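You operate a simulated robot arm through the tools that you are given. There is no shell and no other tool. Be economical: measure what you need, move in short steps, check, and stop when the job is done.

The job below is to be done with a simulated two-armed robot. You get a single attempt, and the scene is never put back.

Task
Close the open drawer, tip basket E62 into the sieve, clamp it and crank till the mesh is empty.
Fine: the basket goes back to its spot; the clamp lever stays at ON; nothing is spilt; the crank's grip ends at the top.

The check looks at the end state, three seconds after you hand in, the way a careful person would. Anything else that was tipped, shoved, dropped, spilled or broken makes it a failure.

Robot
Two 7-joint arms with two-finger grippers on one trunk, hanging from a carriage that runs on a gantry, over the field with the corners [797, -2215], [781, 285], [-399, 277], [-383, -2223] (x, y) and turns from -285 to 403 degrees about z. Base frame: it is fixed where the carriage stands at the start and does not move with it; the origin is on the floor, on the carriage's upright axis, x ahead of it, y to its left, z up. Readings come in mm, degrees, newtons and seconds.
The left shoulder is at the start at [0, 236, 1529], the right one opposite. With the tool pointing down near the work surface each hand reaches from about 100 to 640 mm from the robot's upright axis, wherever it stands, measured 20 degrees to its own side. Places, roughly: drawer marked large [600, -200, 800]; drawer marked small [700, 0, 800]; grip of the sieve crank [800, -400, 1000]; sieve [800, -100, 1000]; sieve clamp lever [800, 100, 900]; sieve crank [800, -300, 1000]. Payload 3.43 kg a hand.
The tool frame of a hand sits at the grasp point between the pads (the TCP): z along the fingers, y along the line on which they close. The tips reach 30 mm beyond it. Largest opening 104 mm; the body of the gripper starts 57 mm behind the TCP.
Orientation is that of the tool frame in the base frame, as [roll, pitch, yaw] about the fixed x, y, z axes, in that order (R = Rz(yaw) Ry(pitch) Rx(roll)). With the fingers straight down and closing along the base's y, the tool's x points along the base's -x, its y along +y and its z along -z.

Tools
- The arms move only by the tool apply_moves. It takes "left_plan", "right_plan" or both (then of equal length, played together; a hand with none holds still); each is text: rows parted by semicolons, each of 6 numbers parted by spaces: the shift along the tool's x, y, z in mm, then the turn, a rotation vector about the tool's x, y, z in degrees. In form: tx ty tz ax ay az; .... A call has 1 to 12 rows; each row shifts and turns the commanded pose from where the row before left it, along the tool's axes as they then stand. "left_jaw" and "right_jaw" are, for a hand that has rows, the gripper command, from -1 (fully open) to 1 (shut), values between in proportion, set as the call begins (left out, the last holds). Rows are played at 5 a second. More than 50 mm and 8.6 degrees between two rows, or a gripper value outside its range, and nothing of the call is played. Where a pose cannot be reached the arm comes as near as it can. A force on the tool above 90 N (or 10 N above the force at the start of the call, whichever is more), or a blocked arm, ends the call early, and 0.2 s more pass. The fingers move at their own pace (about 45 mm/s each) and stop on an object; they squeeze with about 38 N. The grip force told is the motor's: it shows also when the fingers shut on nothing. Time passes only in rows, and 0.2 s behind the last, so rows that do not move let the fingers close. The reply holds the time, the measured pose of the TCP, the force on the tool along the base axes, the opening and the grip force, in the units named above and with some noise, with the torque about the TCP (base axes, N m) and any sound that the robot's microphone picked up, and new pictures: "pictures" is both (left out), scene, wrist or none (wrist: the cameras of the hands that moved).
- Cameras (640 x 400 px; columns grow to the right, rows downward): "scene" is now at [278.9, -5.2, 1664.2]; the picture's right is [-0.07, -1.00, 0.00], its down [-0.75, 0.05, -0.66] and it looks along [0.66, -0.04, -0.75] (base axes); focal length 248 px, centre (320, 200). "left" rides on the left gripper at [67, -18, -90] in its tool frame; the picture's right is [0.25, 0.97, 0.00], its down [-0.73, 0.19, -0.66] and it looks along [-0.64, 0.17, 0.75] (tool axes); focal length 218 px, centre (320, 200). "right" rides on the right gripper at [67, 18, -90] in its tool frame; the picture's right is [-0.25, 0.97, 0.00], its down [-0.73, -0.19, -0.66] and it looks along [-0.64, -0.17, 0.75] (tool axes); focal length 218 px, centre (320, 200). There is no depth. A picture from a camera that has moved, and an enlarged one, comes with that camera's place and axes in the base frame and with its lens.
- lift_body(by): slides the trunk up (or, below 0, down) by that many mm; the arms and the scene camera ride with it, the base frame stays. It gives what a move gives, with no picture.
- steer(legs): drives the robot by 1 to 6 legs, each [ahead, left, turn to the left] in mm, mm and degrees, along the robot's own axes; the way and the turn of a leg run together, so that a leg with both is an arc; at most 1500 mm and 180 degrees a leg. The arms and the cameras ride along, it lands a little off, and it stops where it bumps. It keeps to its track: a leg is cut to what the track allows. It gives what a move gives, and a new picture of the scene camera.
- aim_head(pan, tilt): turns the head with the scene camera to pan (to the left, within 86 degrees either way) and tilt (down, from -29 to 69), counted from straight ahead of the robot. It gives what a move gives, and a new picture of the scene camera.
- close_up(camera, box): a new picture of the part [left, top, right, bottom] of that camera's present view, enlarged. The clock stands still meanwhile.
- hand_in(): hands the job in; it is judged then, once.

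Go step by step. Nothing tells you exact positions but the pictures and the camera data: compare them with the known pose of the tool, close in by small moves and look again before you grip or let go. The budget is 120 turns and 260 pictures, counting those below and the enlarged ones. Unless the task says otherwise, let go and move clear before handing in.

The tools are called after "Call:" by a JSON object that holds its "op" and its "data". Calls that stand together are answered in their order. apply_moves: Moves the arms, as the interface text tells. Its arguments: {"type":"object","properties":{"left_plan":{"type":"string"},"left_jaw":{"type":"number"},"right_plan":{"type":"string"},"right_jaw":{"type":"number"},"pictures":{"type":"string","enum":["both","scene","wrist","none"]}},"required":[]} The other tools are called the same way: lift_body (by) slides the trunk up or down; steer (legs) drives the base; aim_head (pan, tilt) turns the head that bears the scene camera; close_up (camera, box) takes an enlarged picture of a part of a camera's view; hand_in () hands the job in.

At the start:

```text
clock: 0.0
left_position: [653.5, 86.3, 1426.1]
left_tcp_rot: [179.9, 0.1, -180.0]
left_ft_force: [0.1, -0.4, 0.5]
left_moment: [0.0, 0.02, -0.02]
left_width: 103.8
left_finger_force: 0.0
right_position: [386.1, -279.1, 999.8]
right_tcp_rot: [-180.0, 0.0, 180.0]
right_ft_force: [0.1, 0.1, 1.2]
right_moment: [0.04, -0.02, 0.03]
right_width: 104.0
right_finger_force: 0.1
trunk travel left (down, up): [-439.0, 201.0]
robot x, y, heading: [-2.4, 3.9, 0.1]
head pan, tilt: [-3.8, 48.6]
```

scene: 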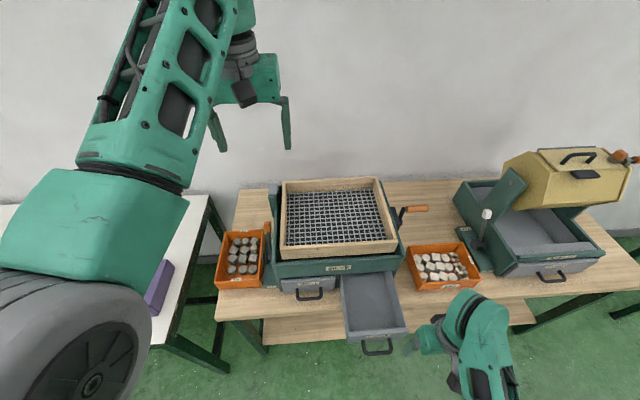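
right: 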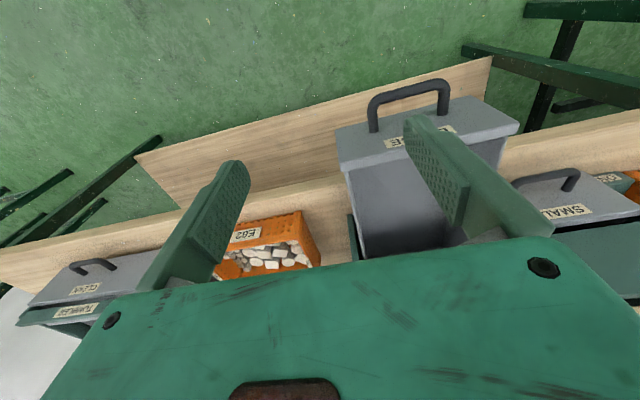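
left: 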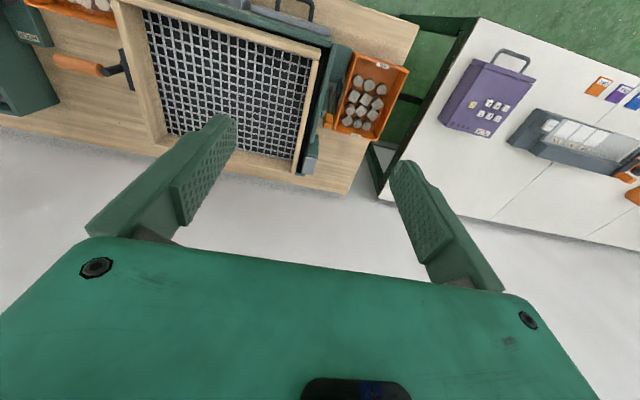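

The open drawer is the one marked LARGE, and basket E62 looks to be the one right of the sieve. I'll look closer at the sieve, the clamp lever and the baskets first.

Call:
{"op": "close_up", "data": {"camera": "scene", "box": [200, 160, 500, 360]}}

Call:
{"op": "close_up", "data": {"camera": "left", "box": [0, 0, 420, 210]}}

Call:
{"op": "close_up", "data": {"camera": "right", "box": [180, 60, 640, 300]}}

```text
2.00 times, centred on (350, 260) of scene
camera zoom: at [278.9, -5.2, 1664.2], right [-0.07, -1.0, 0.0], down [-0.75, 0.05, -0.66], along [0.66, -0.04, -0.75], focal length 497 px, centre (260, 80)
```

zoom: 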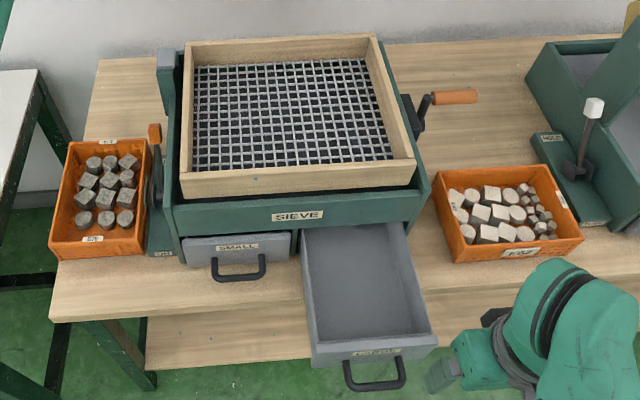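

```text
1.52 times, centred on (210, 105) of left
camera zoom: at [586.1, 69.6, 1514.5], right [-0.25, 0.97, 0.0], down [0.73, 0.19, 0.66], along [0.64, 0.17, -0.75], focal length 333 px, centre (488, 345)
```

zoom: 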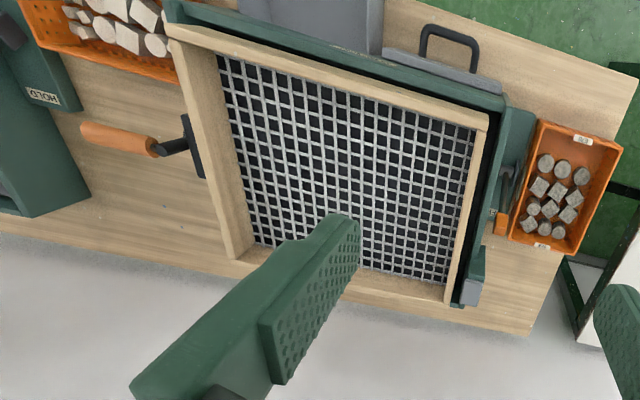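

```text
1.39 times, centred on (410, 180) of right
camera zoom: at [317.7, -261.2, 1089.9], right [0.25, 0.97, 0.0], down [0.73, -0.19, 0.66], along [0.64, -0.17, -0.75], focal length 304 px, centre (195, 228)
```

zoom: 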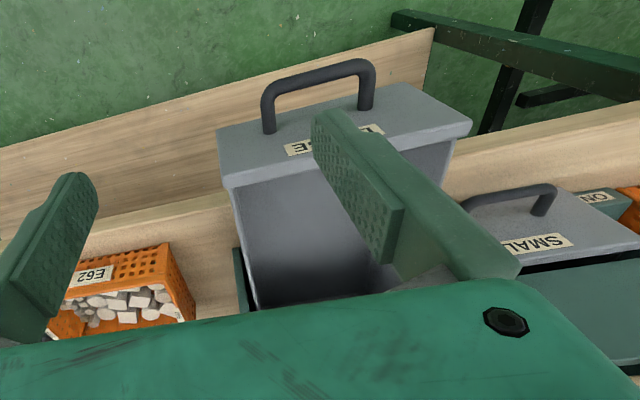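

Drawer LARGE is pulled out about 180 mm, with its handle near (405, -180, 843). I'll bring the right hand, jaw shut, in front of the handle.

Call:
{"op": "apply_moves", "data": {"right_plan": "21 49 0 0 0 0; 20 50 0 0 0 0; 0 0 45 0 0 0; 0 0 45 0 0 0; 0 0 45 0 0 0", "right_jaw": 1}}

```text
refused: row 1 steps farther than a row can; nothing moved
```

Call:
{"op": "apply_moves", "data": {"right_plan": "14 34 0 0 0 0; 14 33 0 0 0 0; 13 32 0 0 0 0; 0 0 45 0 0 0; 0 0 45 0 0 0; 0 0 45 0 0 0", "right_jaw": 1}}

```text
clock: 1.4
left_position: [654.3, 85.6, 1425.4]
left_tcp_rot: [180.0, 0.0, 180.0]
left_ft_force: [0.3, -0.2, -0.2]
left_moment: [-0.01, 0.0, -0.02]
left_width: 104.1
left_finger_force: 0.0
right_position: [347.6, -180.0, 863.3]
right_tcp_rot: [-179.9, 0.1, 179.9]
right_ft_force: [0.5, 0.6, 0.1]
right_moment: [-0.03, 0.02, -0.01]
right_width: 0.0
right_finger_force: 19.5
trunk travel left (down, up): [-439.0, 201.0]
robot x, y, heading: [1.1, -2.9, -0.2]
head pan, tilt: [-3.8, 48.6]
camera scene: at [278.8, -5.2, 1664.3], right [-0.07, -1.0, 0.0], down [-0.75, 0.05, -0.66], along [0.66, -0.04, -0.75], focal length 248 px, centre (320, 200)
camera right: at [278.0, -163.2, 954.0], right [0.25, 0.97, 0.0], down [0.73, -0.19, 0.66], along [0.64, -0.17, -0.75], focal length 218 px, centre (320, 200)
```

scene: 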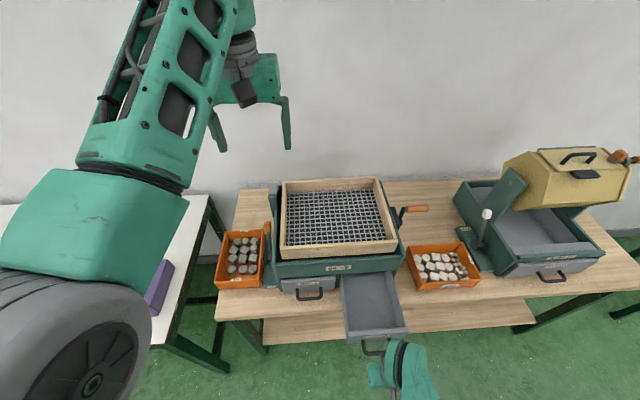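
right: 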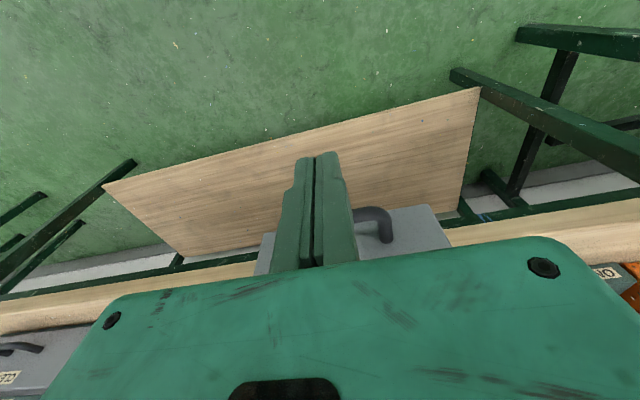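

Call:
{"op": "close_up", "data": {"camera": "scene", "box": [320, 260, 480, 400]}}

Call:
{"op": "close_up", "data": {"camera": "right", "box": [240, 140, 480, 290]}}

```text
2.86 times, centred on (400, 330) of scene
camera zoom: at [278.8, -5.2, 1664.3], right [-0.07, -1.0, 0.0], down [-0.75, 0.05, -0.66], along [0.66, -0.04, -0.75], focal length 710 px, centre (91, -171)
```

zoom: 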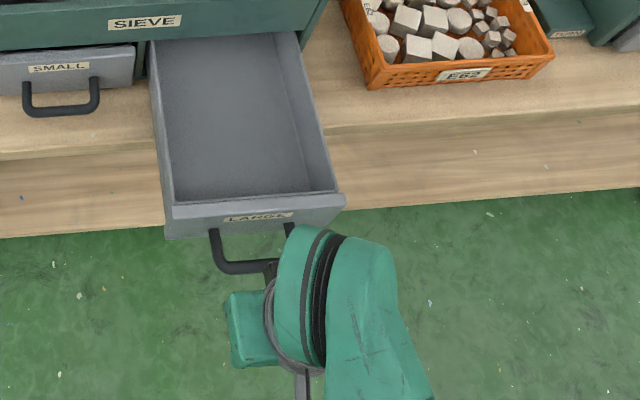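

```text
2.67 times, centred on (360, 215) of right
camera zoom: at [278.0, -163.2, 954.0], right [0.25, 0.97, 0.0], down [0.73, -0.19, 0.66], along [0.64, -0.17, -0.75], focal length 582 px, centre (213, 160)
```

zoom: 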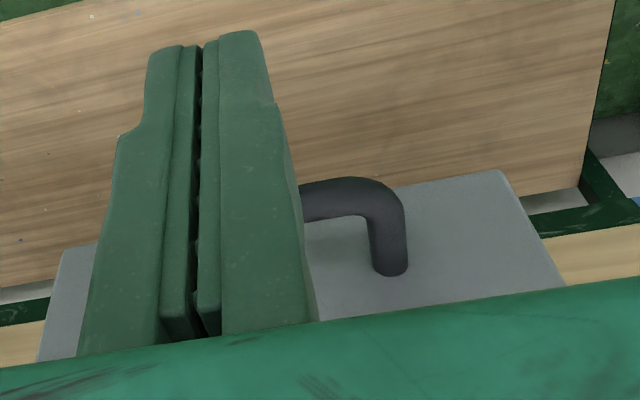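

Call:
{"op": "apply_moves", "data": {"right_plan": "0 0 15 0 0 0; -20 0 0 0 0 0; -20 0 0 0 0 0; -20 0 0 0 0 0; -20 0 0 0 0 0; -20 0 0 0 0 0; -20 0 0 0 0 0; -20 0 0 0 0 0; -20 0 0 0 0 0; -20 0 0 0 0 0"}}

```text
clock: 3.6
left_position: [653.8, 87.1, 1425.6]
left_tcp_rot: [-180.0, 0.0, -180.0]
left_ft_force: [-0.6, 0.2, -0.2]
left_moment: [0.02, -0.05, -0.04]
left_width: 104.3
left_finger_force: 0.1
right_position: [525.5, -180.0, 848.5]
right_tcp_rot: [179.9, 0.0, 180.0]
right_ft_force: [-0.3, 0.5, 0.9]
right_moment: [0.02, -0.01, 0.01]
right_width: 0.0
right_finger_force: 34.8
trunk travel left (down, up): [-439.0, 201.0]
robot x, y, heading: [-1.2, -2.9, 0.0]
head pan, tilt: [-3.8, 48.6]
camera scene: at [279.1, -5.2, 1664.3], right [-0.07, -1.0, 0.0], down [-0.75, 0.05, -0.66], along [0.66, -0.04, -0.75], focal length 248 px, centre (320, 200)
camera right: at [457.1, -162.2, 938.3], right [0.25, 0.97, 0.0], down [0.73, -0.19, 0.66], along [0.64, -0.17, -0.75], focal length 218 px, centre (320, 200)
```

scene: 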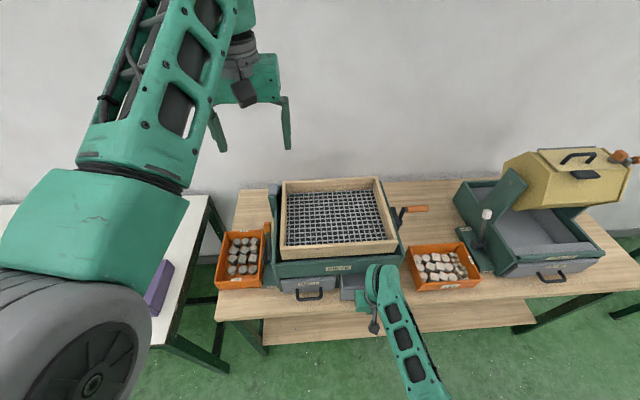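
right: 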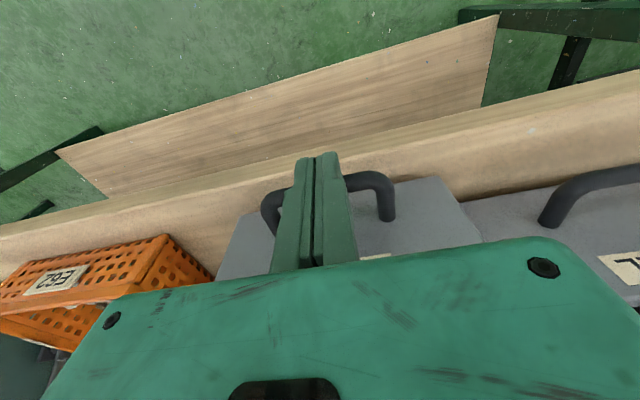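

Call:
{"op": "apply_moves", "data": {"right_plan": "-15 0 0 0 0 0; -10 0 0 0 0 0; -6 0 0 0 0 0; -6 0 0 0 0 0; -5 0 0 0 0 0"}}

```text
clock: 4.8
left_position: [652.6, 85.3, 1425.3]
left_tcp_rot: [180.0, -0.1, 180.0]
left_ft_force: [-0.6, 0.0, -0.3]
left_moment: [0.02, -0.01, 0.03]
left_width: 103.8
left_finger_force: 0.0
right_position: [563.8, -179.7, 848.1]
right_tcp_rot: [-180.0, -0.2, 179.9]
right_ft_force: [-10.4, -0.5, 5.0]
right_moment: [0.03, 0.13, 0.07]
right_width: 0.0
right_finger_force: 34.5
trunk travel left (down, up): [-439.0, 201.0]
robot x, y, heading: [-1.8, 3.2, 0.1]
head pan, tilt: [-3.8, 48.6]
camera scene: at [277.9, -5.4, 1664.0], right [-0.07, -1.0, 0.0], down [-0.75, 0.05, -0.66], along [0.66, -0.04, -0.75], focal length 248 px, centre (320, 200)
camera right: at [495.8, -162.4, 937.7], right [0.25, 0.97, 0.0], down [0.73, -0.19, 0.65], along [0.63, -0.17, -0.76], focal length 218 px, centre (320, 200)
```

scene: 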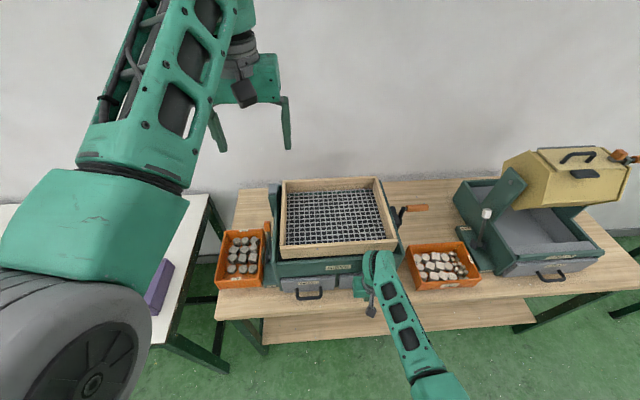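
right: 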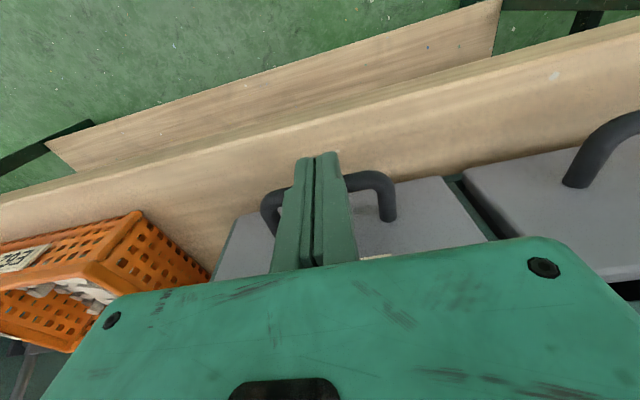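

The push met resistance (10 N), so the drawer is probably home. I'll back off and check.

Call:
{"op": "apply_moves", "data": {"right_plan": "40 0 0 0 0 0; 45 0 0 0 0 0; 45 0 0 0 0 0; 20 -20 -30 0 0 0; 0 -30 -35 0 0 0; 0 -30 -35 0 0 0"}}

Call:
{"op": "close_up", "data": {"camera": "scene", "box": [200, 170, 500, 320]}}

Call:
{"op": "aim_head", "data": {"pan": 0, "tilt": 40}}

```text
clock: 6.2
left_position: [653.3, 86.4, 1425.1]
left_tcp_rot: [-179.9, 0.0, -180.0]
left_ft_force: [-0.9, 0.5, -0.9]
left_moment: [0.02, 0.01, 0.02]
left_width: 104.0
left_finger_force: 0.1
right_position: [415.7, -261.1, 947.9]
right_tcp_rot: [180.0, 0.0, 180.0]
right_ft_force: [-0.5, 0.0, -0.2]
right_moment: [0.0, -0.01, 0.02]
right_width: 0.0
right_finger_force: 34.7
trunk travel left (down, up): [-439.0, 201.0]
robot x, y, heading: [-4.5, -2.0, -0.1]
head pan, tilt: [-3.8, 48.6]
camera scene: at [279.0, -5.4, 1664.2], right [-0.07, -1.0, 0.0], down [-0.75, 0.05, -0.66], along [0.66, -0.04, -0.75], focal length 248 px, centre (320, 200)
camera right: at [347.2, -243.8, 1037.4], right [0.25, 0.97, 0.0], down [0.73, -0.19, 0.66], along [0.64, -0.17, -0.75], focal length 218 px, centre (320, 200)
```

scene: 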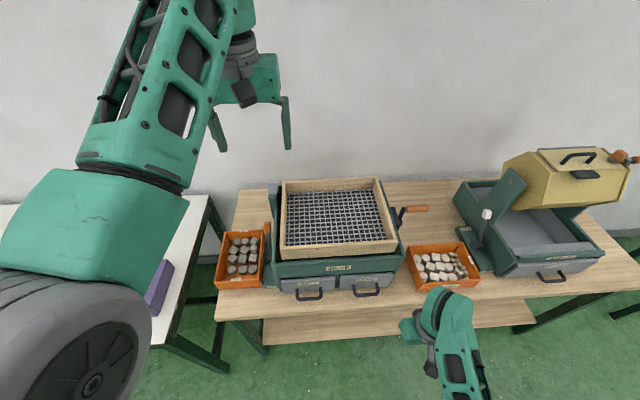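
right: 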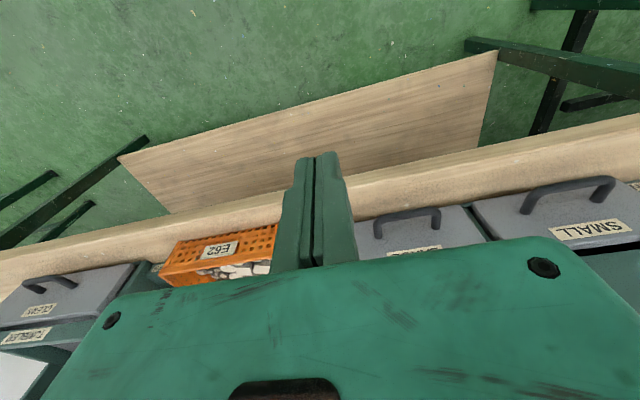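

```text
2.13 times, centred on (350, 245) of scene
camera zoom: at [279.0, -5.4, 1664.2], right [-0.07, -1.0, 0.0], down [-0.75, 0.05, -0.66], along [0.66, -0.04, -0.75], focal length 530 px, centre (256, 104)
```

zoom: 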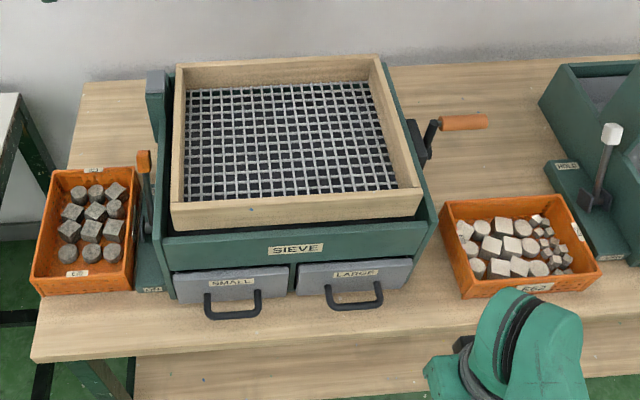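

```text
clock: 6.9
left_position: [653.2, 85.3, 1424.6]
left_tcp_rot: [180.0, -0.1, 180.0]
left_ft_force: [0.5, 0.3, 0.6]
left_moment: [0.01, 0.04, 0.0]
left_width: 104.0
left_finger_force: 0.1
right_position: [415.6, -260.0, 947.2]
right_tcp_rot: [-179.9, -0.1, -180.0]
right_ft_force: [-0.3, 0.0, 1.1]
right_moment: [0.02, 0.01, 0.01]
right_width: 0.0
right_finger_force: 34.3
trunk travel left (down, up): [-439.0, 201.0]
robot x, y, heading: [0.6, 2.8, -0.2]
head pan, tilt: [0.0, 40.0]
camera scene: at [285.8, -0.1, 1676.5], right [0.0, -1.0, 0.0], down [-0.64, 0.0, -0.77], along [0.77, 0.0, -0.64], focal length 248 px, centre (320, 200)
```

scene: 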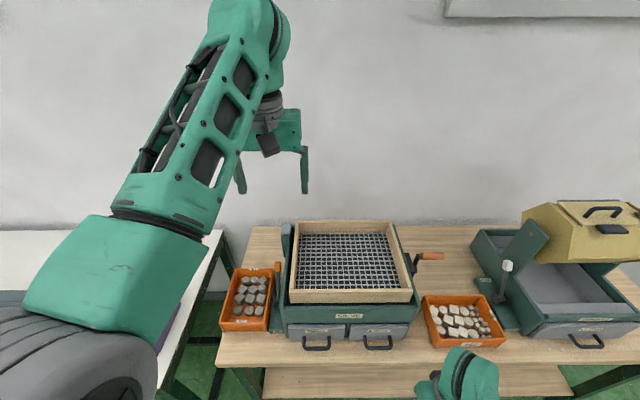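

The LARGE drawer is shut, level with SMALL. I'll tip E62 with both hands gripping its short end walls, so next I bring both hands to a matched pose in front of the robot, then drive over to the basket.

Call:
{"op": "apply_moves", "data": {"left_plan": "26 4 39 0 0 0; 26 4 39 0 0 0; 26 4 39 0 0 0; 26 4 39 0 0 0; 26 4 39 0 0 0; 26 4 39 0 0 0; 26 4 39 0 0 0", "right_plan": "-8 21 -29 0 0 0; -8 21 -29 0 0 0; -8 21 -29 0 0 0; -8 21 -29 0 0 0; -8 21 -29 0 0 0; -8 21 -29 0 0 0; -8 21 -29 0 0 0", "left_jaw": -1, "right_jaw": -1, "pictures": "none"}}

Call:
{"op": "steer", "data": {"legs": [[0, -470, 0], [180, 0, 0]]}}

Call:
{"op": "aim_head", "data": {"pan": 0, "tilt": 65}}

```text
clock: 8.5
left_position: [470.2, 113.3, 1151.9]
left_tcp_rot: [179.9, 0.0, -180.0]
left_ft_force: [0.2, 0.0, 0.3]
left_moment: [0.02, -0.02, 0.01]
left_width: 103.9
left_finger_force: 0.0
right_position: [471.1, -110.2, 1150.9]
right_tcp_rot: [-180.0, -0.1, -179.9]
right_ft_force: [-1.0, 1.1, 1.2]
right_moment: [-0.01, 0.0, 0.04]
right_width: 104.0
right_finger_force: 0.0
trunk travel left (down, up): [-439.0, 201.0]
robot x, y, heading: [-2.4, 0.2, -0.1]
head pan, tilt: [0.0, 40.0]
```

```text
clock: 12.4
left_position: [651.6, -362.9, 1150.7]
left_tcp_rot: [-179.9, -0.1, -179.9]
left_ft_force: [-0.6, 0.1, -0.2]
left_moment: [0.0, 0.01, 0.01]
left_width: 103.8
left_finger_force: 0.1
right_position: [650.8, -585.5, 1152.4]
right_tcp_rot: [179.9, 0.0, -180.0]
right_ft_force: [0.1, 0.2, 0.7]
right_moment: [0.01, -0.02, 0.0]
right_width: 104.3
right_finger_force: 0.0
trunk travel left (down, up): [-439.0, 201.0]
robot x, y, heading: [174.9, -474.3, 0.1]
head pan, tilt: [0.0, 40.0]
camera scene: at [465.0, -475.6, 1676.7], right [0.0, -1.0, 0.0], down [-0.64, 0.0, -0.77], along [0.77, 0.0, -0.64], focal length 248 px, centre (320, 200)
```

scene: 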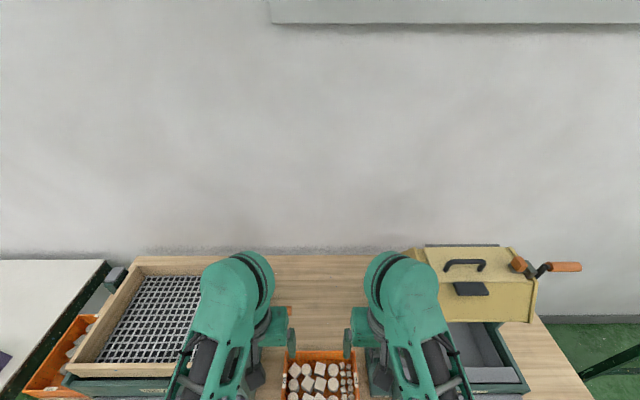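

```text
clock: 13.3
left_position: [650.9, -362.9, 1150.7]
left_tcp_rot: [-180.0, 0.0, -179.9]
left_ft_force: [-0.4, -0.4, 0.0]
left_moment: [0.0, -0.02, -0.02]
left_width: 103.9
left_finger_force: 0.0
right_position: [650.5, -587.4, 1151.7]
right_tcp_rot: [-179.9, 0.0, -179.9]
right_ft_force: [-0.7, -0.5, 0.6]
right_moment: [0.01, 0.0, -0.01]
right_width: 104.0
right_finger_force: 0.1
trunk travel left (down, up): [-439.0, 201.0]
robot x, y, heading: [177.4, -478.3, 0.2]
head pan, tilt: [0.0, 65.0]
camera scene: at [440.5, -475.6, 1644.3], right [0.0, -1.0, 0.0], down [-0.91, 0.0, -0.42], along [0.42, 0.0, -0.91], focal length 248 px, centre (320, 200)
```

scene: 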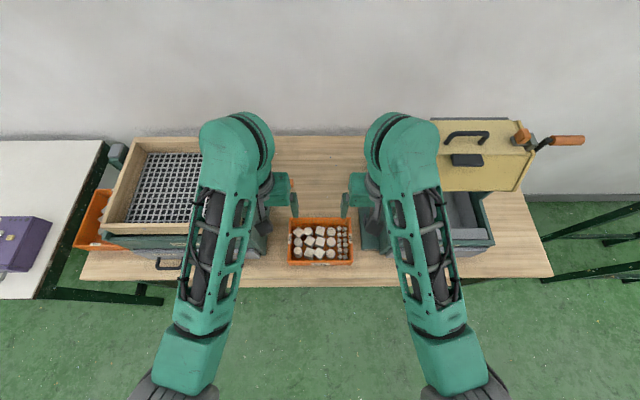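

Call:
{"op": "close_up", "data": {"camera": "scene", "box": [260, 190, 388, 270]}}

Call:
{"op": "apply_moves", "data": {"left_plan": "0 0 0 0 0 0", "right_plan": "0 0 0 0 0 0", "pictures": "wrist"}}

```text
5.00 times, centred on (324, 230) of scene
camera zoom: at [440.5, -475.6, 1644.3], right [0.0, -1.0, 0.0], down [-0.91, 0.0, -0.42], along [0.42, 0.0, -0.91], focal length 1242 px, centre (300, 50)
```

zoom: 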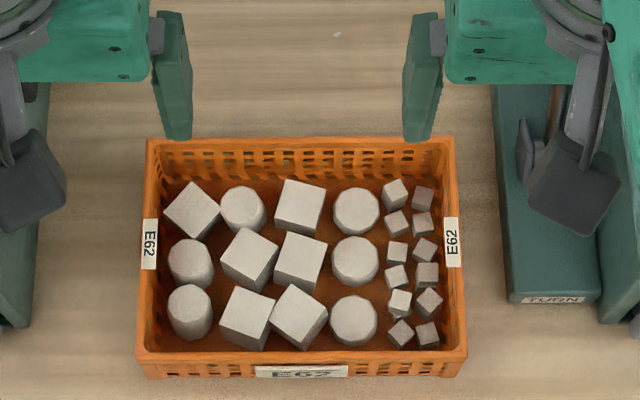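

```text
clock: 13.7
left_position: [651.8, -363.0, 1152.1]
left_tcp_rot: [-180.0, -0.1, 180.0]
left_ft_force: [-0.5, 0.6, -0.4]
left_moment: [0.01, -0.04, -0.03]
left_width: 104.3
left_finger_force: 0.1
right_position: [649.5, -586.0, 1152.7]
right_tcp_rot: [180.0, 0.0, 179.9]
right_ft_force: [0.2, 0.2, -0.5]
right_moment: [-0.03, -0.01, 0.01]
right_width: 104.0
right_finger_force: 0.1
trunk travel left (down, up): [-439.0, 201.0]
robot x, y, heading: [177.0, -472.8, 0.0]
head pan, tilt: [0.0, 65.0]
camera right: at [581.7, -568.7, 1241.9], right [0.25, 0.97, 0.0], down [0.73, -0.19, 0.66], along [0.64, -0.17, -0.75], focal length 218 px, centre (320, 200)
camera left: at [583.9, -379.2, 1240.9], right [-0.25, 0.97, 0.0], down [0.73, 0.19, 0.66], along [0.64, 0.17, -0.75], focal length 218 px, centre (320, 200)
```

right: 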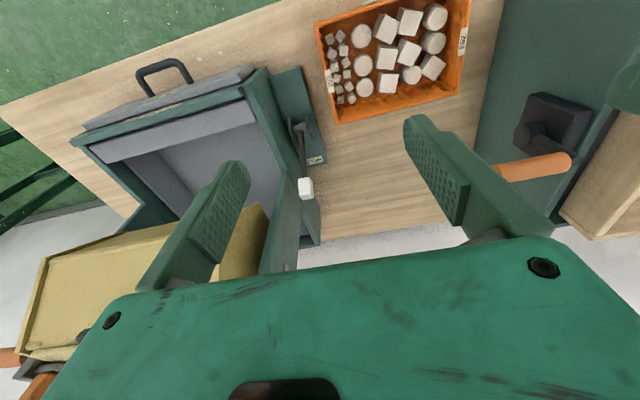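
left: 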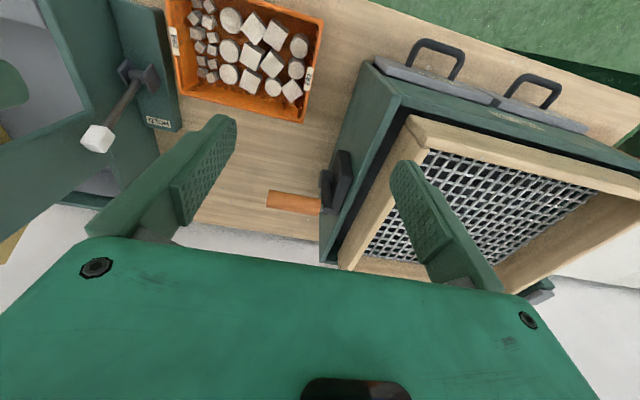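

Both hands are above E62: its end walls lie at y≈-374 and y≈-580, mid x≈671, rim z≈848. I'll line up and come down to just above the rim.

Call:
{"op": "apply_moves", "data": {"left_plan": "-20 -11 20 0 0 0; 0 0 45 0 0 0; 0 0 45 0 0 0; 0 0 45 0 0 0; 0 0 45 0 0 0; 0 0 45 0 0 0", "right_plan": "-21 7 20 0 0 0; 0 0 45 0 0 0; 0 0 45 0 0 0; 0 0 45 0 0 0; 0 0 45 0 0 0; 0 0 45 0 0 0", "left_jaw": -0.3, "right_jaw": -0.3}}

Call:
{"op": "close_up", "data": {"camera": "scene", "box": [248, 180, 392, 270]}}

```text
clock: 15.1
left_position: [671.0, -373.3, 909.3]
left_tcp_rot: [-180.0, 0.1, 179.9]
left_ft_force: [0.4, 0.1, -0.7]
left_moment: [0.03, 0.03, -0.01]
left_width: 67.7
left_finger_force: 0.1
right_position: [672.1, -580.1, 908.6]
right_tcp_rot: [179.9, 0.1, 179.9]
right_ft_force: [-0.2, -0.2, 0.8]
right_moment: [0.0, -0.04, 0.01]
right_width: 67.7
right_finger_force: 0.0
trunk travel left (down, up): [-439.0, 201.0]
robot x, y, heading: [178.6, -477.3, 0.1]
head pan, tilt: [0.0, 65.0]
camera scene: at [440.2, -475.5, 1644.3], right [0.0, -1.0, 0.0], down [-0.91, 0.0, -0.42], along [0.42, 0.0, -0.91], focal length 248 px, centre (320, 200)
camera right: at [603.8, -561.8, 998.3], right [0.25, 0.97, 0.0], down [0.73, -0.19, 0.66], along [0.64, -0.17, -0.75], focal length 218 px, centre (320, 200)
camera left: at [602.8, -389.5, 998.4], right [-0.25, 0.97, 0.0], down [0.73, 0.19, 0.66], along [0.64, 0.17, -0.75], focal length 218 px, centre (320, 200)
```

scene: 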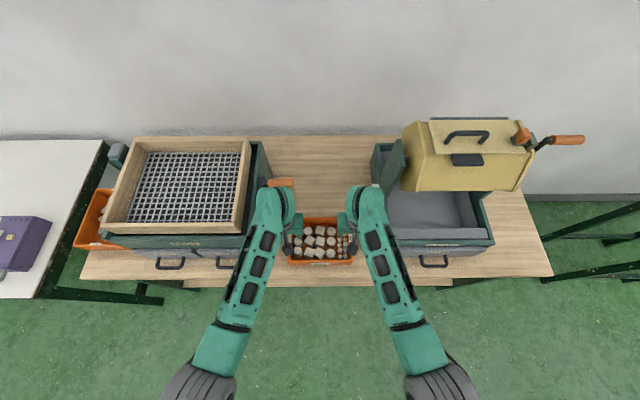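
right: 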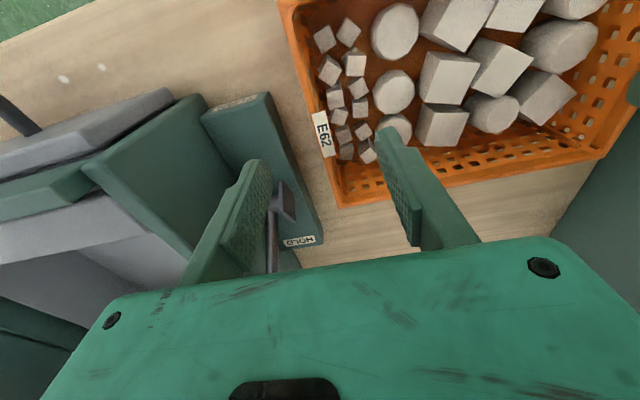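
left: 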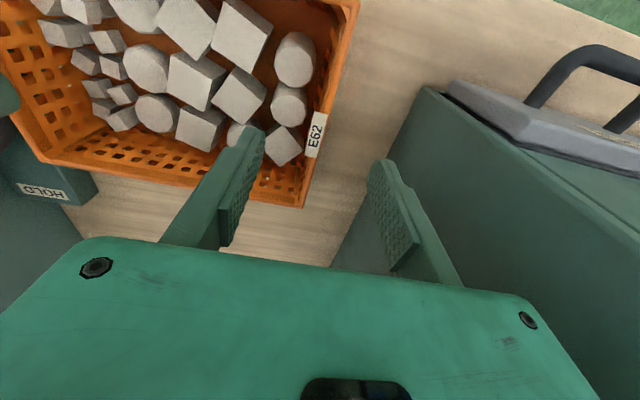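

```text
4.44 times, centred on (320, 225) of scene
camera zoom: at [440.2, -475.5, 1644.3], right [0.0, -1.0, 0.0], down [-0.91, 0.0, -0.42], along [0.42, 0.0, -0.91], focal length 1104 px, centre (320, 89)
```

zoom: 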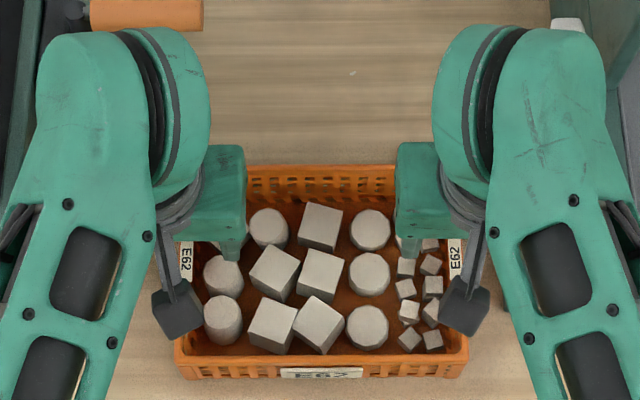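

Call:
{"op": "apply_moves", "data": {"left_plan": "0 -2 20 0 0 0; 0 0 15 0 0 0; 0 0 10 0 0 0; 0 0 8 0 0 0", "right_plan": "0 1.5 20 0 0 0; 0 0 15 0 0 0; 0 0 10 0 0 0; 0 0 8 0 0 0", "left_jaw": 0.1, "right_jaw": 0.1}}

```text
clock: 16.1
left_position: [670.0, -376.3, 852.9]
left_tcp_rot: [180.0, 0.0, -179.9]
left_ft_force: [-0.6, 0.5, 0.1]
left_moment: [-0.01, 0.0, -0.03]
left_width: 46.8
left_finger_force: 0.1
right_position: [671.2, -577.5, 853.1]
right_tcp_rot: [180.0, -0.1, 179.9]
right_ft_force: [0.4, 0.1, 0.8]
right_moment: [-0.01, -0.01, -0.03]
right_width: 46.9
right_finger_force: 0.0
trunk travel left (down, up): [-439.0, 201.0]
robot x, y, heading: [179.5, -477.0, 0.0]
head pan, tilt: [0.0, 65.0]
camera scene: at [440.5, -475.6, 1644.3], right [0.0, -1.0, 0.0], down [-0.91, 0.0, -0.42], along [0.42, 0.0, -0.91], focal length 248 px, centre (320, 200)
camera right: at [603.0, -560.7, 943.7], right [0.25, 0.97, 0.0], down [0.73, -0.19, 0.66], along [0.64, -0.17, -0.75], focal length 218 px, centre (320, 200)
camera left: at [603.4, -392.0, 943.1], right [-0.25, 0.97, 0.0], down [0.73, 0.19, 0.66], along [0.64, 0.17, -0.75], focal length 218 px, centre (320, 200)
```

scene: 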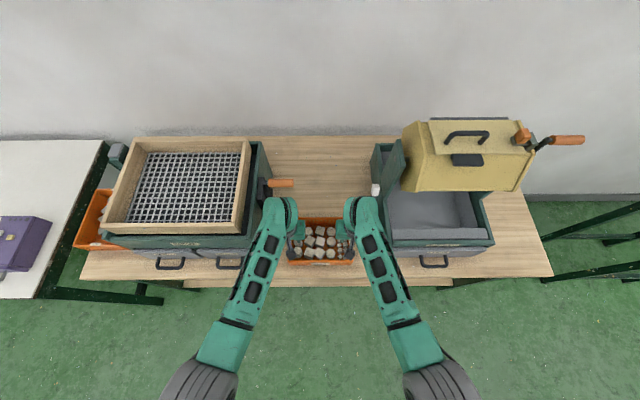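
right: 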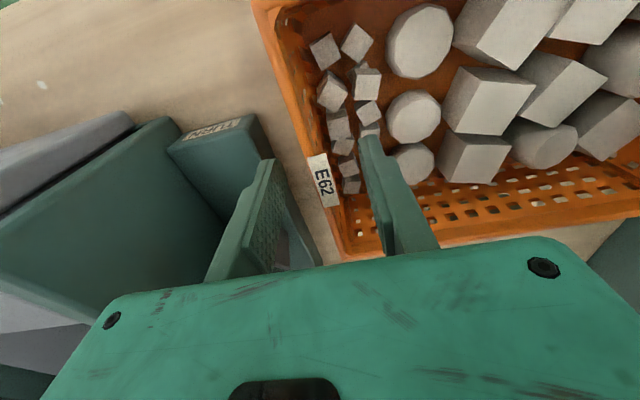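
left: 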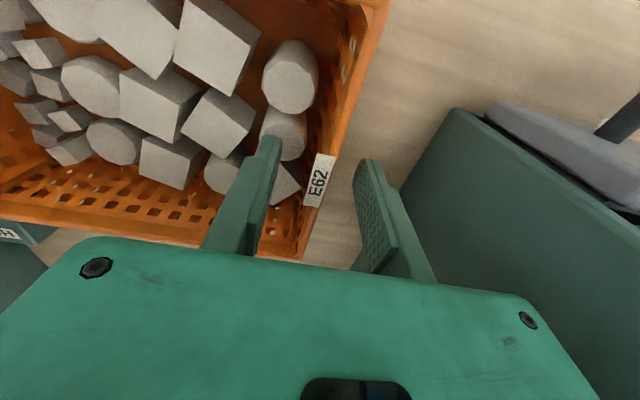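

Call:
{"op": "apply_moves", "data": {"left_plan": "0 1 5 0 0 0; 0 0 0 0 0 0", "right_plan": "0 0 5 0 0 0; 0 0 0 0 0 0", "pictures": "none"}}

Call:
{"op": "apply_moves", "data": {"left_plan": "0 0 0 0 0 0; 0 0 0 0 0 0; 0 0 0 0 0 0; 0 0 0 0 0 0; 0 0 0 0 0 0", "right_plan": "0 0 0 0 0 0; 0 0 0 0 0 0; 0 0 0 0 0 0; 0 0 0 0 0 0; 0 0 0 0 0 0", "left_jaw": 1, "right_jaw": 1}}

```text
clock: 16.7
left_position: [672.1, -374.5, 849.5]
left_tcp_rot: [-180.0, 0.0, 180.0]
left_ft_force: [-0.1, 0.2, -0.1]
left_moment: [0.0, 0.01, 0.0]
left_width: 47.0
left_finger_force: 0.0
right_position: [670.6, -579.3, 848.7]
right_tcp_rot: [-180.0, 0.1, -179.9]
right_ft_force: [0.2, -0.1, -0.5]
right_moment: [0.02, 0.0, 0.01]
right_width: 46.8
right_finger_force: 0.0
trunk travel left (down, up): [-439.0, 201.0]
robot x, y, heading: [181.1, -476.8, 0.2]
head pan, tilt: [0.0, 65.0]
```

```text
clock: 17.9
left_position: [671.5, -374.1, 847.7]
left_tcp_rot: [179.9, 0.1, -179.9]
left_ft_force: [2.7, 14.0, 0.2]
left_moment: [0.07, 0.0, 0.24]
left_width: 6.1
left_finger_force: 38.0
right_position: [671.0, -579.1, 847.9]
right_tcp_rot: [-179.9, 0.0, 179.8]
right_ft_force: [-1.0, -13.6, 0.0]
right_moment: [-0.02, -0.2, 0.34]
right_width: 6.0
right_finger_force: 38.3
trunk travel left (down, up): [-439.0, 201.0]
robot x, y, heading: [177.7, -476.6, -0.1]
head pan, tilt: [0.0, 65.0]
camera scene: at [440.6, -475.6, 1644.3], right [0.0, -1.0, 0.0], down [-0.91, 0.0, -0.42], along [0.42, 0.0, -0.91], focal length 248 px, centre (320, 200)
camera right: at [602.6, -561.4, 938.3], right [0.25, 0.97, 0.0], down [0.73, -0.19, 0.66], along [0.64, -0.17, -0.75], focal length 218 px, centre (320, 200)
camera left: at [603.8, -390.0, 937.8], right [-0.25, 0.97, 0.0], down [0.73, 0.19, 0.66], along [0.64, 0.17, -0.75], focal length 218 px, centre (320, 200)
```

scene: 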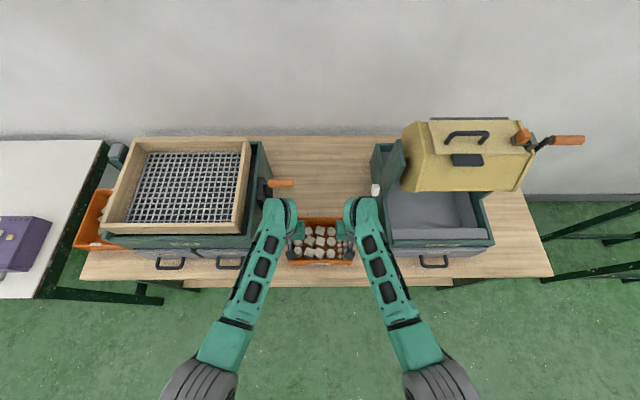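
right: 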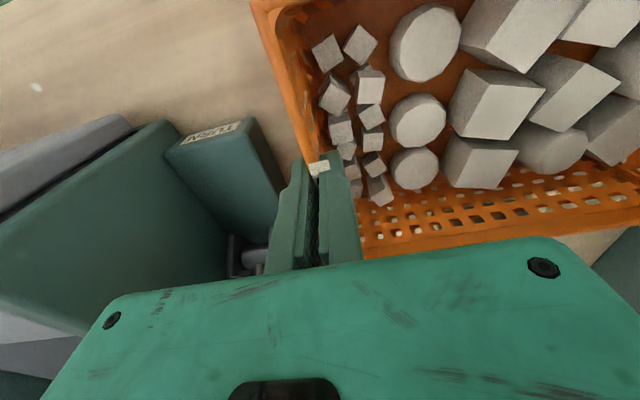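
left: 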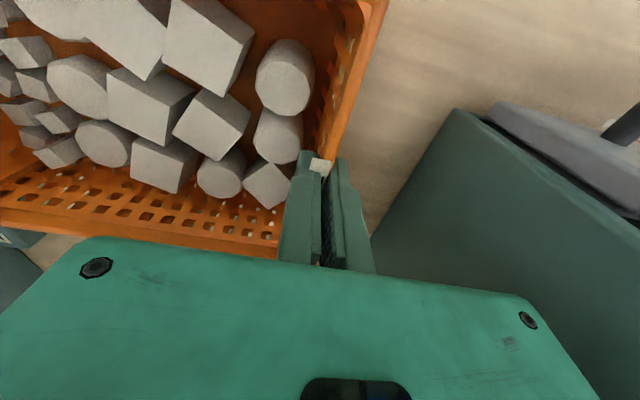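

Both end walls are gripped. Now lifting straight up in small, equal steps.

Call:
{"op": "apply_moves", "data": {"left_plan": "0 0 -10 0 0 0; 0 0 -10 0 0 0; 0 0 -20 0 0 0; 0 0 -20 0 0 0; 0 0 0 0 0 0", "right_plan": "0 0 -10 0 0 0; 0 0 -10 0 0 0; 0 0 -20 0 0 0; 0 0 -20 0 0 0; 0 0 0 0 0 0"}}

```text
clock: 19.1
left_position: [671.1, -373.5, 907.6]
left_tcp_rot: [179.9, 0.1, -180.0]
left_ft_force: [3.2, 23.6, 1.0]
left_moment: [-0.19, 0.33, 0.23]
left_width: 5.9
left_finger_force: 38.0
right_position: [670.2, -579.9, 909.2]
right_tcp_rot: [-179.8, 0.0, 179.9]
right_ft_force: [-3.1, -24.6, -4.9]
right_moment: [-0.52, -0.39, 0.32]
right_width: 6.3
right_finger_force: 38.3
trunk travel left (down, up): [-439.0, 201.0]
robot x, y, heading: [185.4, -474.2, 0.1]
head pan, tilt: [0.0, 65.0]
camera scene: at [440.3, -475.6, 1644.2], right [0.0, -1.0, 0.0], down [-0.91, 0.0, -0.42], along [0.42, 0.0, -0.91], focal length 248 px, centre (320, 200)
camera right: at [602.2, -561.8, 999.6], right [0.25, 0.97, 0.0], down [0.73, -0.19, 0.66], along [0.63, -0.17, -0.75], focal length 218 px, centre (320, 200)
camera left: at [603.3, -390.4, 997.5], right [-0.25, 0.97, 0.0], down [0.73, 0.19, 0.66], along [0.64, 0.17, -0.75], focal length 218 px, centre (320, 200)
```

scene: 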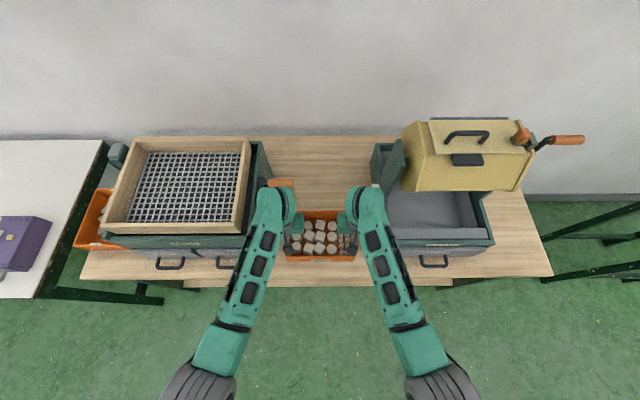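
right: 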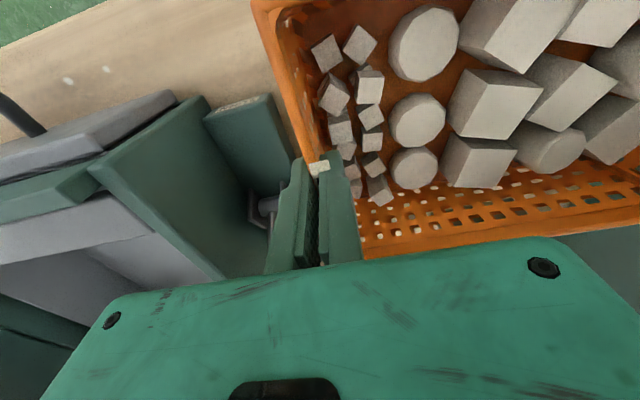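
left: 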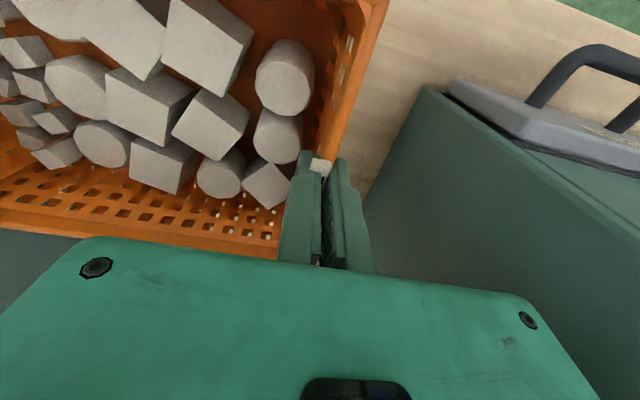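

Call:
{"op": "apply_moves", "data": {"left_plan": "0 1.5 -20 0 0 0; 0 0 -30 0 0 0; 0 0 -40 0 0 0; 0 0 -40 0 0 0; 0 0 -40 0 0 0; 0 0 -40 0 0 0; 0 0 -40 0 0 0", "right_plan": "0 -1.5 -20 0 0 0; 0 0 -30 0 0 0; 0 0 -40 0 0 0; 0 0 -40 0 0 0; 0 0 -40 0 0 0; 0 0 -40 0 0 0; 0 0 -40 0 0 0", "pictures": "scene"}}

```text
clock: 20.7
left_position: [672.6, -374.0, 1155.5]
left_tcp_rot: [179.8, 0.0, 180.0]
left_ft_force: [-3.5, 23.6, 2.1]
left_moment: [-0.32, -0.22, -0.42]
left_width: 5.8
left_finger_force: 37.7
right_position: [669.2, -579.3, 1157.0]
right_tcp_rot: [-179.8, -0.1, 179.9]
right_ft_force: [3.3, -24.1, -6.4]
right_moment: [-0.42, 0.19, -0.33]
right_width: 5.7
right_finger_force: 37.6
trunk travel left (down, up): [-439.0, 201.0]
robot x, y, heading: [180.4, -480.6, 0.0]
head pan, tilt: [0.0, 65.0]
camera scene: at [440.8, -475.6, 1644.2], right [0.0, -1.0, 0.0], down [-0.91, 0.0, -0.42], along [0.42, 0.0, -0.91], focal length 248 px, centre (320, 200)
```

scene: 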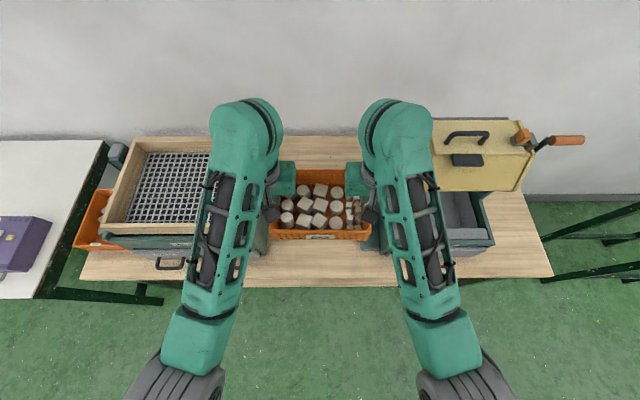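

Call:
{"op": "apply_moves", "data": {"left_plan": "0 0 -35 0 0 0; 0 0 -35 0 0 0; 0 0 -30 0 0 0", "right_plan": "0 0 -35 0 0 0; 0 0 -35 0 0 0; 0 0 -30 0 0 0", "pictures": "none"}}

Call:
{"op": "steer", "data": {"legs": [[0, 395, 0]]}}

```text
clock: 21.5
left_position: [676.1, -372.5, 1256.0]
left_tcp_rot: [179.7, 0.1, -179.9]
left_ft_force: [2.7, 30.4, -2.6]
left_moment: [0.22, -0.08, 0.14]
left_width: 6.0
left_finger_force: 38.2
left hand out of reach, approached as far as the arm can: row 3
right_position: [677.1, -578.4, 1256.7]
right_tcp_rot: [-180.0, 0.2, 179.9]
right_ft_force: [-1.8, -29.8, -1.2]
right_moment: [0.04, 0.1, 0.28]
right_width: 6.3
right_finger_force: 37.8
right hand out of reach, approached as far as the arm can: row 3
trunk travel left (down, up): [-439.0, 201.0]
robot x, y, heading: [177.6, -477.1, -0.2]
head pan, tilt: [0.0, 65.0]
```

```text
clock: 24.0
left_position: [676.4, 24.2, 1255.2]
left_tcp_rot: [179.7, 0.3, 179.9]
left_ft_force: [2.7, 32.4, -4.2]
left_moment: [0.29, -0.02, 0.09]
left_width: 5.9
left_finger_force: 37.9
right_position: [674.6, -180.2, 1255.1]
right_tcp_rot: [-179.8, 0.1, 179.8]
right_ft_force: [-2.1, -32.8, -0.1]
right_moment: [0.14, -0.02, 0.23]
right_width: 6.3
right_finger_force: 37.7
trunk travel left (down, up): [-439.0, 201.0]
robot x, y, heading: [178.8, -75.8, -0.3]
head pan, tilt: [0.0, 65.0]
camera scene: at [440.9, -76.9, 1644.2], right [0.0, -1.0, 0.0], down [-0.91, 0.0, -0.42], along [0.42, 0.0, -0.91], focal length 248 px, centre (320, 200)
```

scene: 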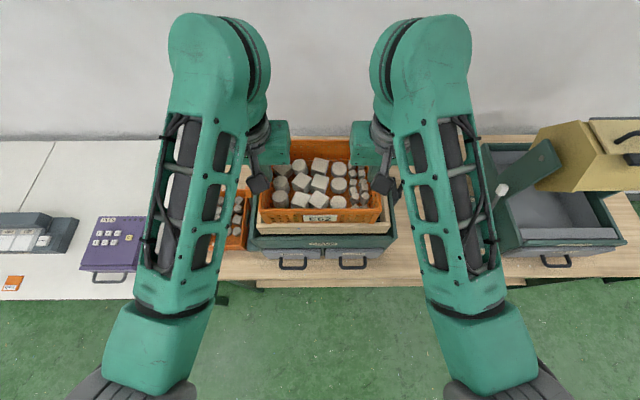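

Basket is above the sieve. I'll begin tilting backward about the line between the hands while moving forward, to bring the axis to x≈796.

Call:
{"op": "apply_moves", "data": {"left_plan": "-25 0 0 0 -8 0; -24.8 0 3.5 0 -8 0; -24 0 6.9 0 -8 0; -22.8 0 10.2 0 -8 0; -21.2 0 13.2 0 -8 0; 0 0 0 0 0 0", "right_plan": "-25 0 0 0 -8 0; -24.8 0 3.5 0 -8 0; -24 0 6.9 0 -8 0; -22.8 0 10.2 0 -8 0; -21.2 0 13.2 0 -8 0; 0 0 0 0 0 0", "pictures": "both"}}

```text
clock: 25.4
left_position: [801.7, 25.0, 1254.8]
left_tcp_rot: [179.7, 40.2, 179.9]
left_ft_force: [-0.5, 2.9, -1.7]
left_moment: [-0.23, 0.27, -0.17]
left_width: 6.1
left_finger_force: 37.9
right_position: [800.5, -180.7, 1254.7]
right_tcp_rot: [-179.8, 40.2, -179.9]
right_ft_force: [1.2, -2.2, -1.2]
right_moment: [0.16, -0.15, -0.11]
right_width: 6.2
right_finger_force: 38.3
trunk travel left (down, up): [-439.0, 201.0]
robot x, y, heading: [178.3, -77.1, -0.3]
head pan, tilt: [0.0, 65.0]
camera scene: at [440.8, -77.0, 1644.2], right [0.0, -1.0, 0.0], down [-0.91, 0.0, -0.42], along [0.42, 0.0, -0.91], focal length 248 px, centre (320, 200)
camera right: at [689.4, -162.6, 1280.4], right [0.2, 0.97, 0.16], down [0.13, -0.19, 0.97], along [0.97, -0.17, -0.16], focal length 218 px, centre (320, 200)
camera left: at [692.4, 8.8, 1280.8], right [-0.19, 0.97, -0.16], down [0.13, 0.19, 0.97], along [0.97, 0.17, -0.16], focal length 218 px, centre (320, 200)
```

scene: 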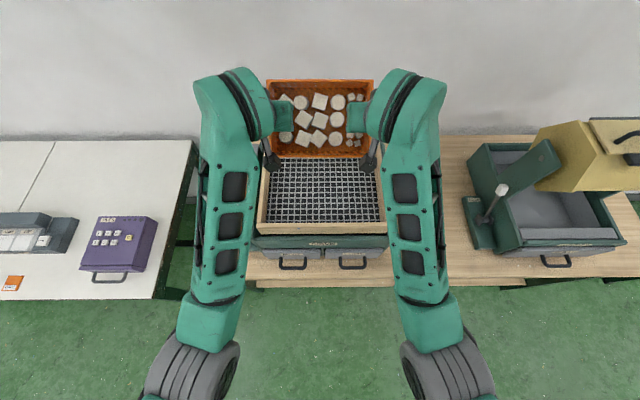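
right: 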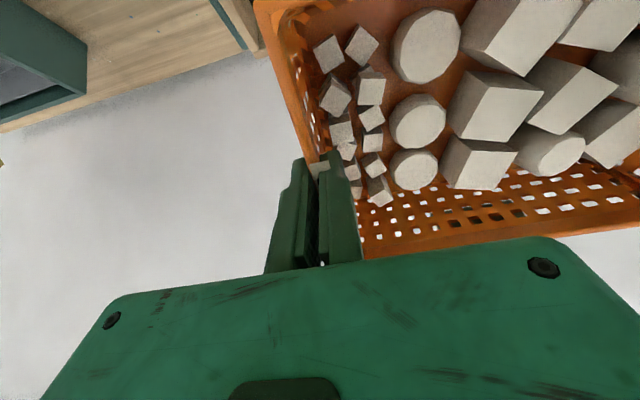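
left: 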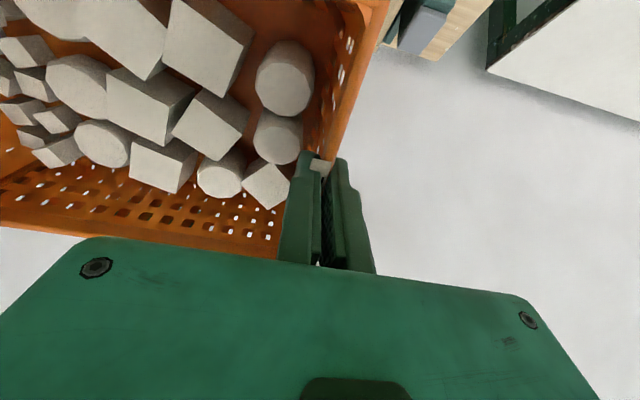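

Hands track fine and the stones haven't moved yet. I'll continue tilting to about 88° at this height.

Call:
{"op": "apply_moves", "data": {"left_plan": "0 0 0 0 -8 0; 0 0 0 0 -8 0; 0 0 0 0 -8 0; 0 0 0 0 -8 0; 0 0 0 0 -8 0; 0 0 0 0 -8 0; 0 0 0 0 0 0", "right_plan": "0 0 0 0 -8 0; 0 0 0 0 -8 0; 0 0 0 0 -8 0; 0 0 0 0 -8 0; 0 0 0 0 -8 0; 0 0 0 0 -8 0; 0 0 0 0 0 0", "pictures": "both"}}

```text
clock: 27.0
left_position: [800.2, 71.0, 1298.5]
left_tcp_rot: [173.1, 83.2, 169.6]
left_ft_force: [-0.6, -76.0, 9.0]
left_moment: [-1.37, -0.08, -0.71]
left_width: 81.6
left_finger_force: 38.1
left hand out of reach, approached as far as the arm can: row 4, 5, 6
right_position: [792.6, -224.4, 1307.6]
right_tcp_rot: [-171.8, 83.7, -168.7]
right_ft_force: [-0.8, 74.7, -12.3]
right_moment: [-1.16, 0.32, 1.21]
right_width: 103.9
right_finger_force: 38.3
right hand out of reach, approached as far as the arm can: row 4, 5, 6
trunk travel left (down, up): [-439.0, 201.0]
robot x, y, heading: [178.9, -76.7, 0.1]
head pan, tilt: [0.0, 65.0]
camera scene: at [441.2, -77.1, 1644.4], right [0.0, -1.0, 0.0], down [-0.91, 0.0, -0.42], along [0.42, 0.0, -0.91], focal length 248 px, centre (320, 200)
camera right: at [694.1, -214.1, 1250.5], right [-0.03, 0.97, 0.24], down [-0.56, -0.21, 0.8], along [0.83, -0.11, 0.55], focal length 218 px, centre (320, 200)
camera left: at [701.5, 61.6, 1241.5], right [0.03, 0.97, -0.24], down [-0.56, 0.21, 0.8], along [0.83, 0.11, 0.55], focal length 218 px, centre (320, 200)
```

scene: 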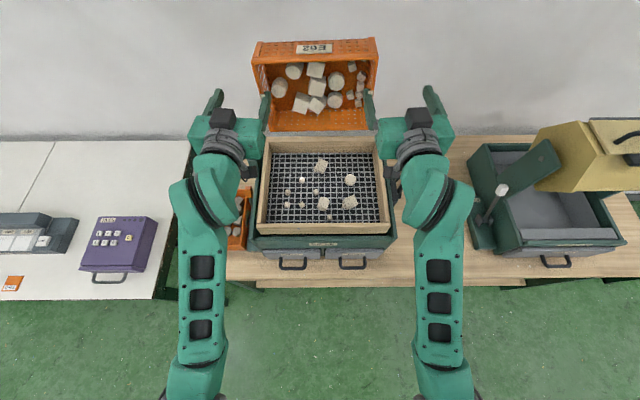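
right: 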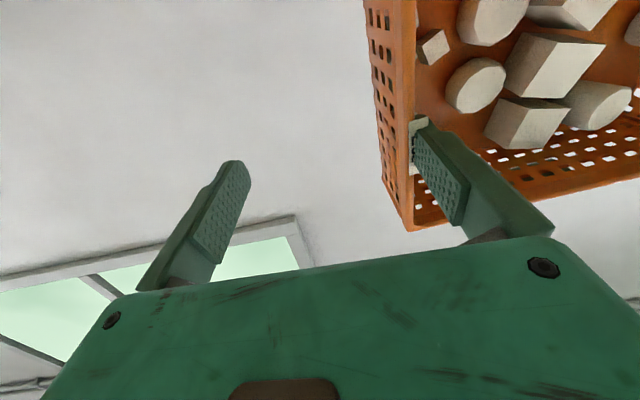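
left: 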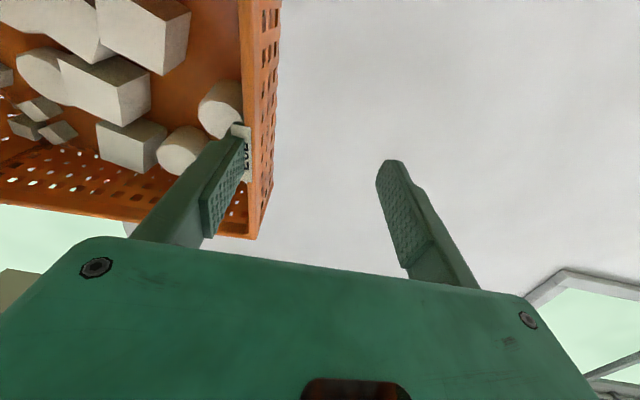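

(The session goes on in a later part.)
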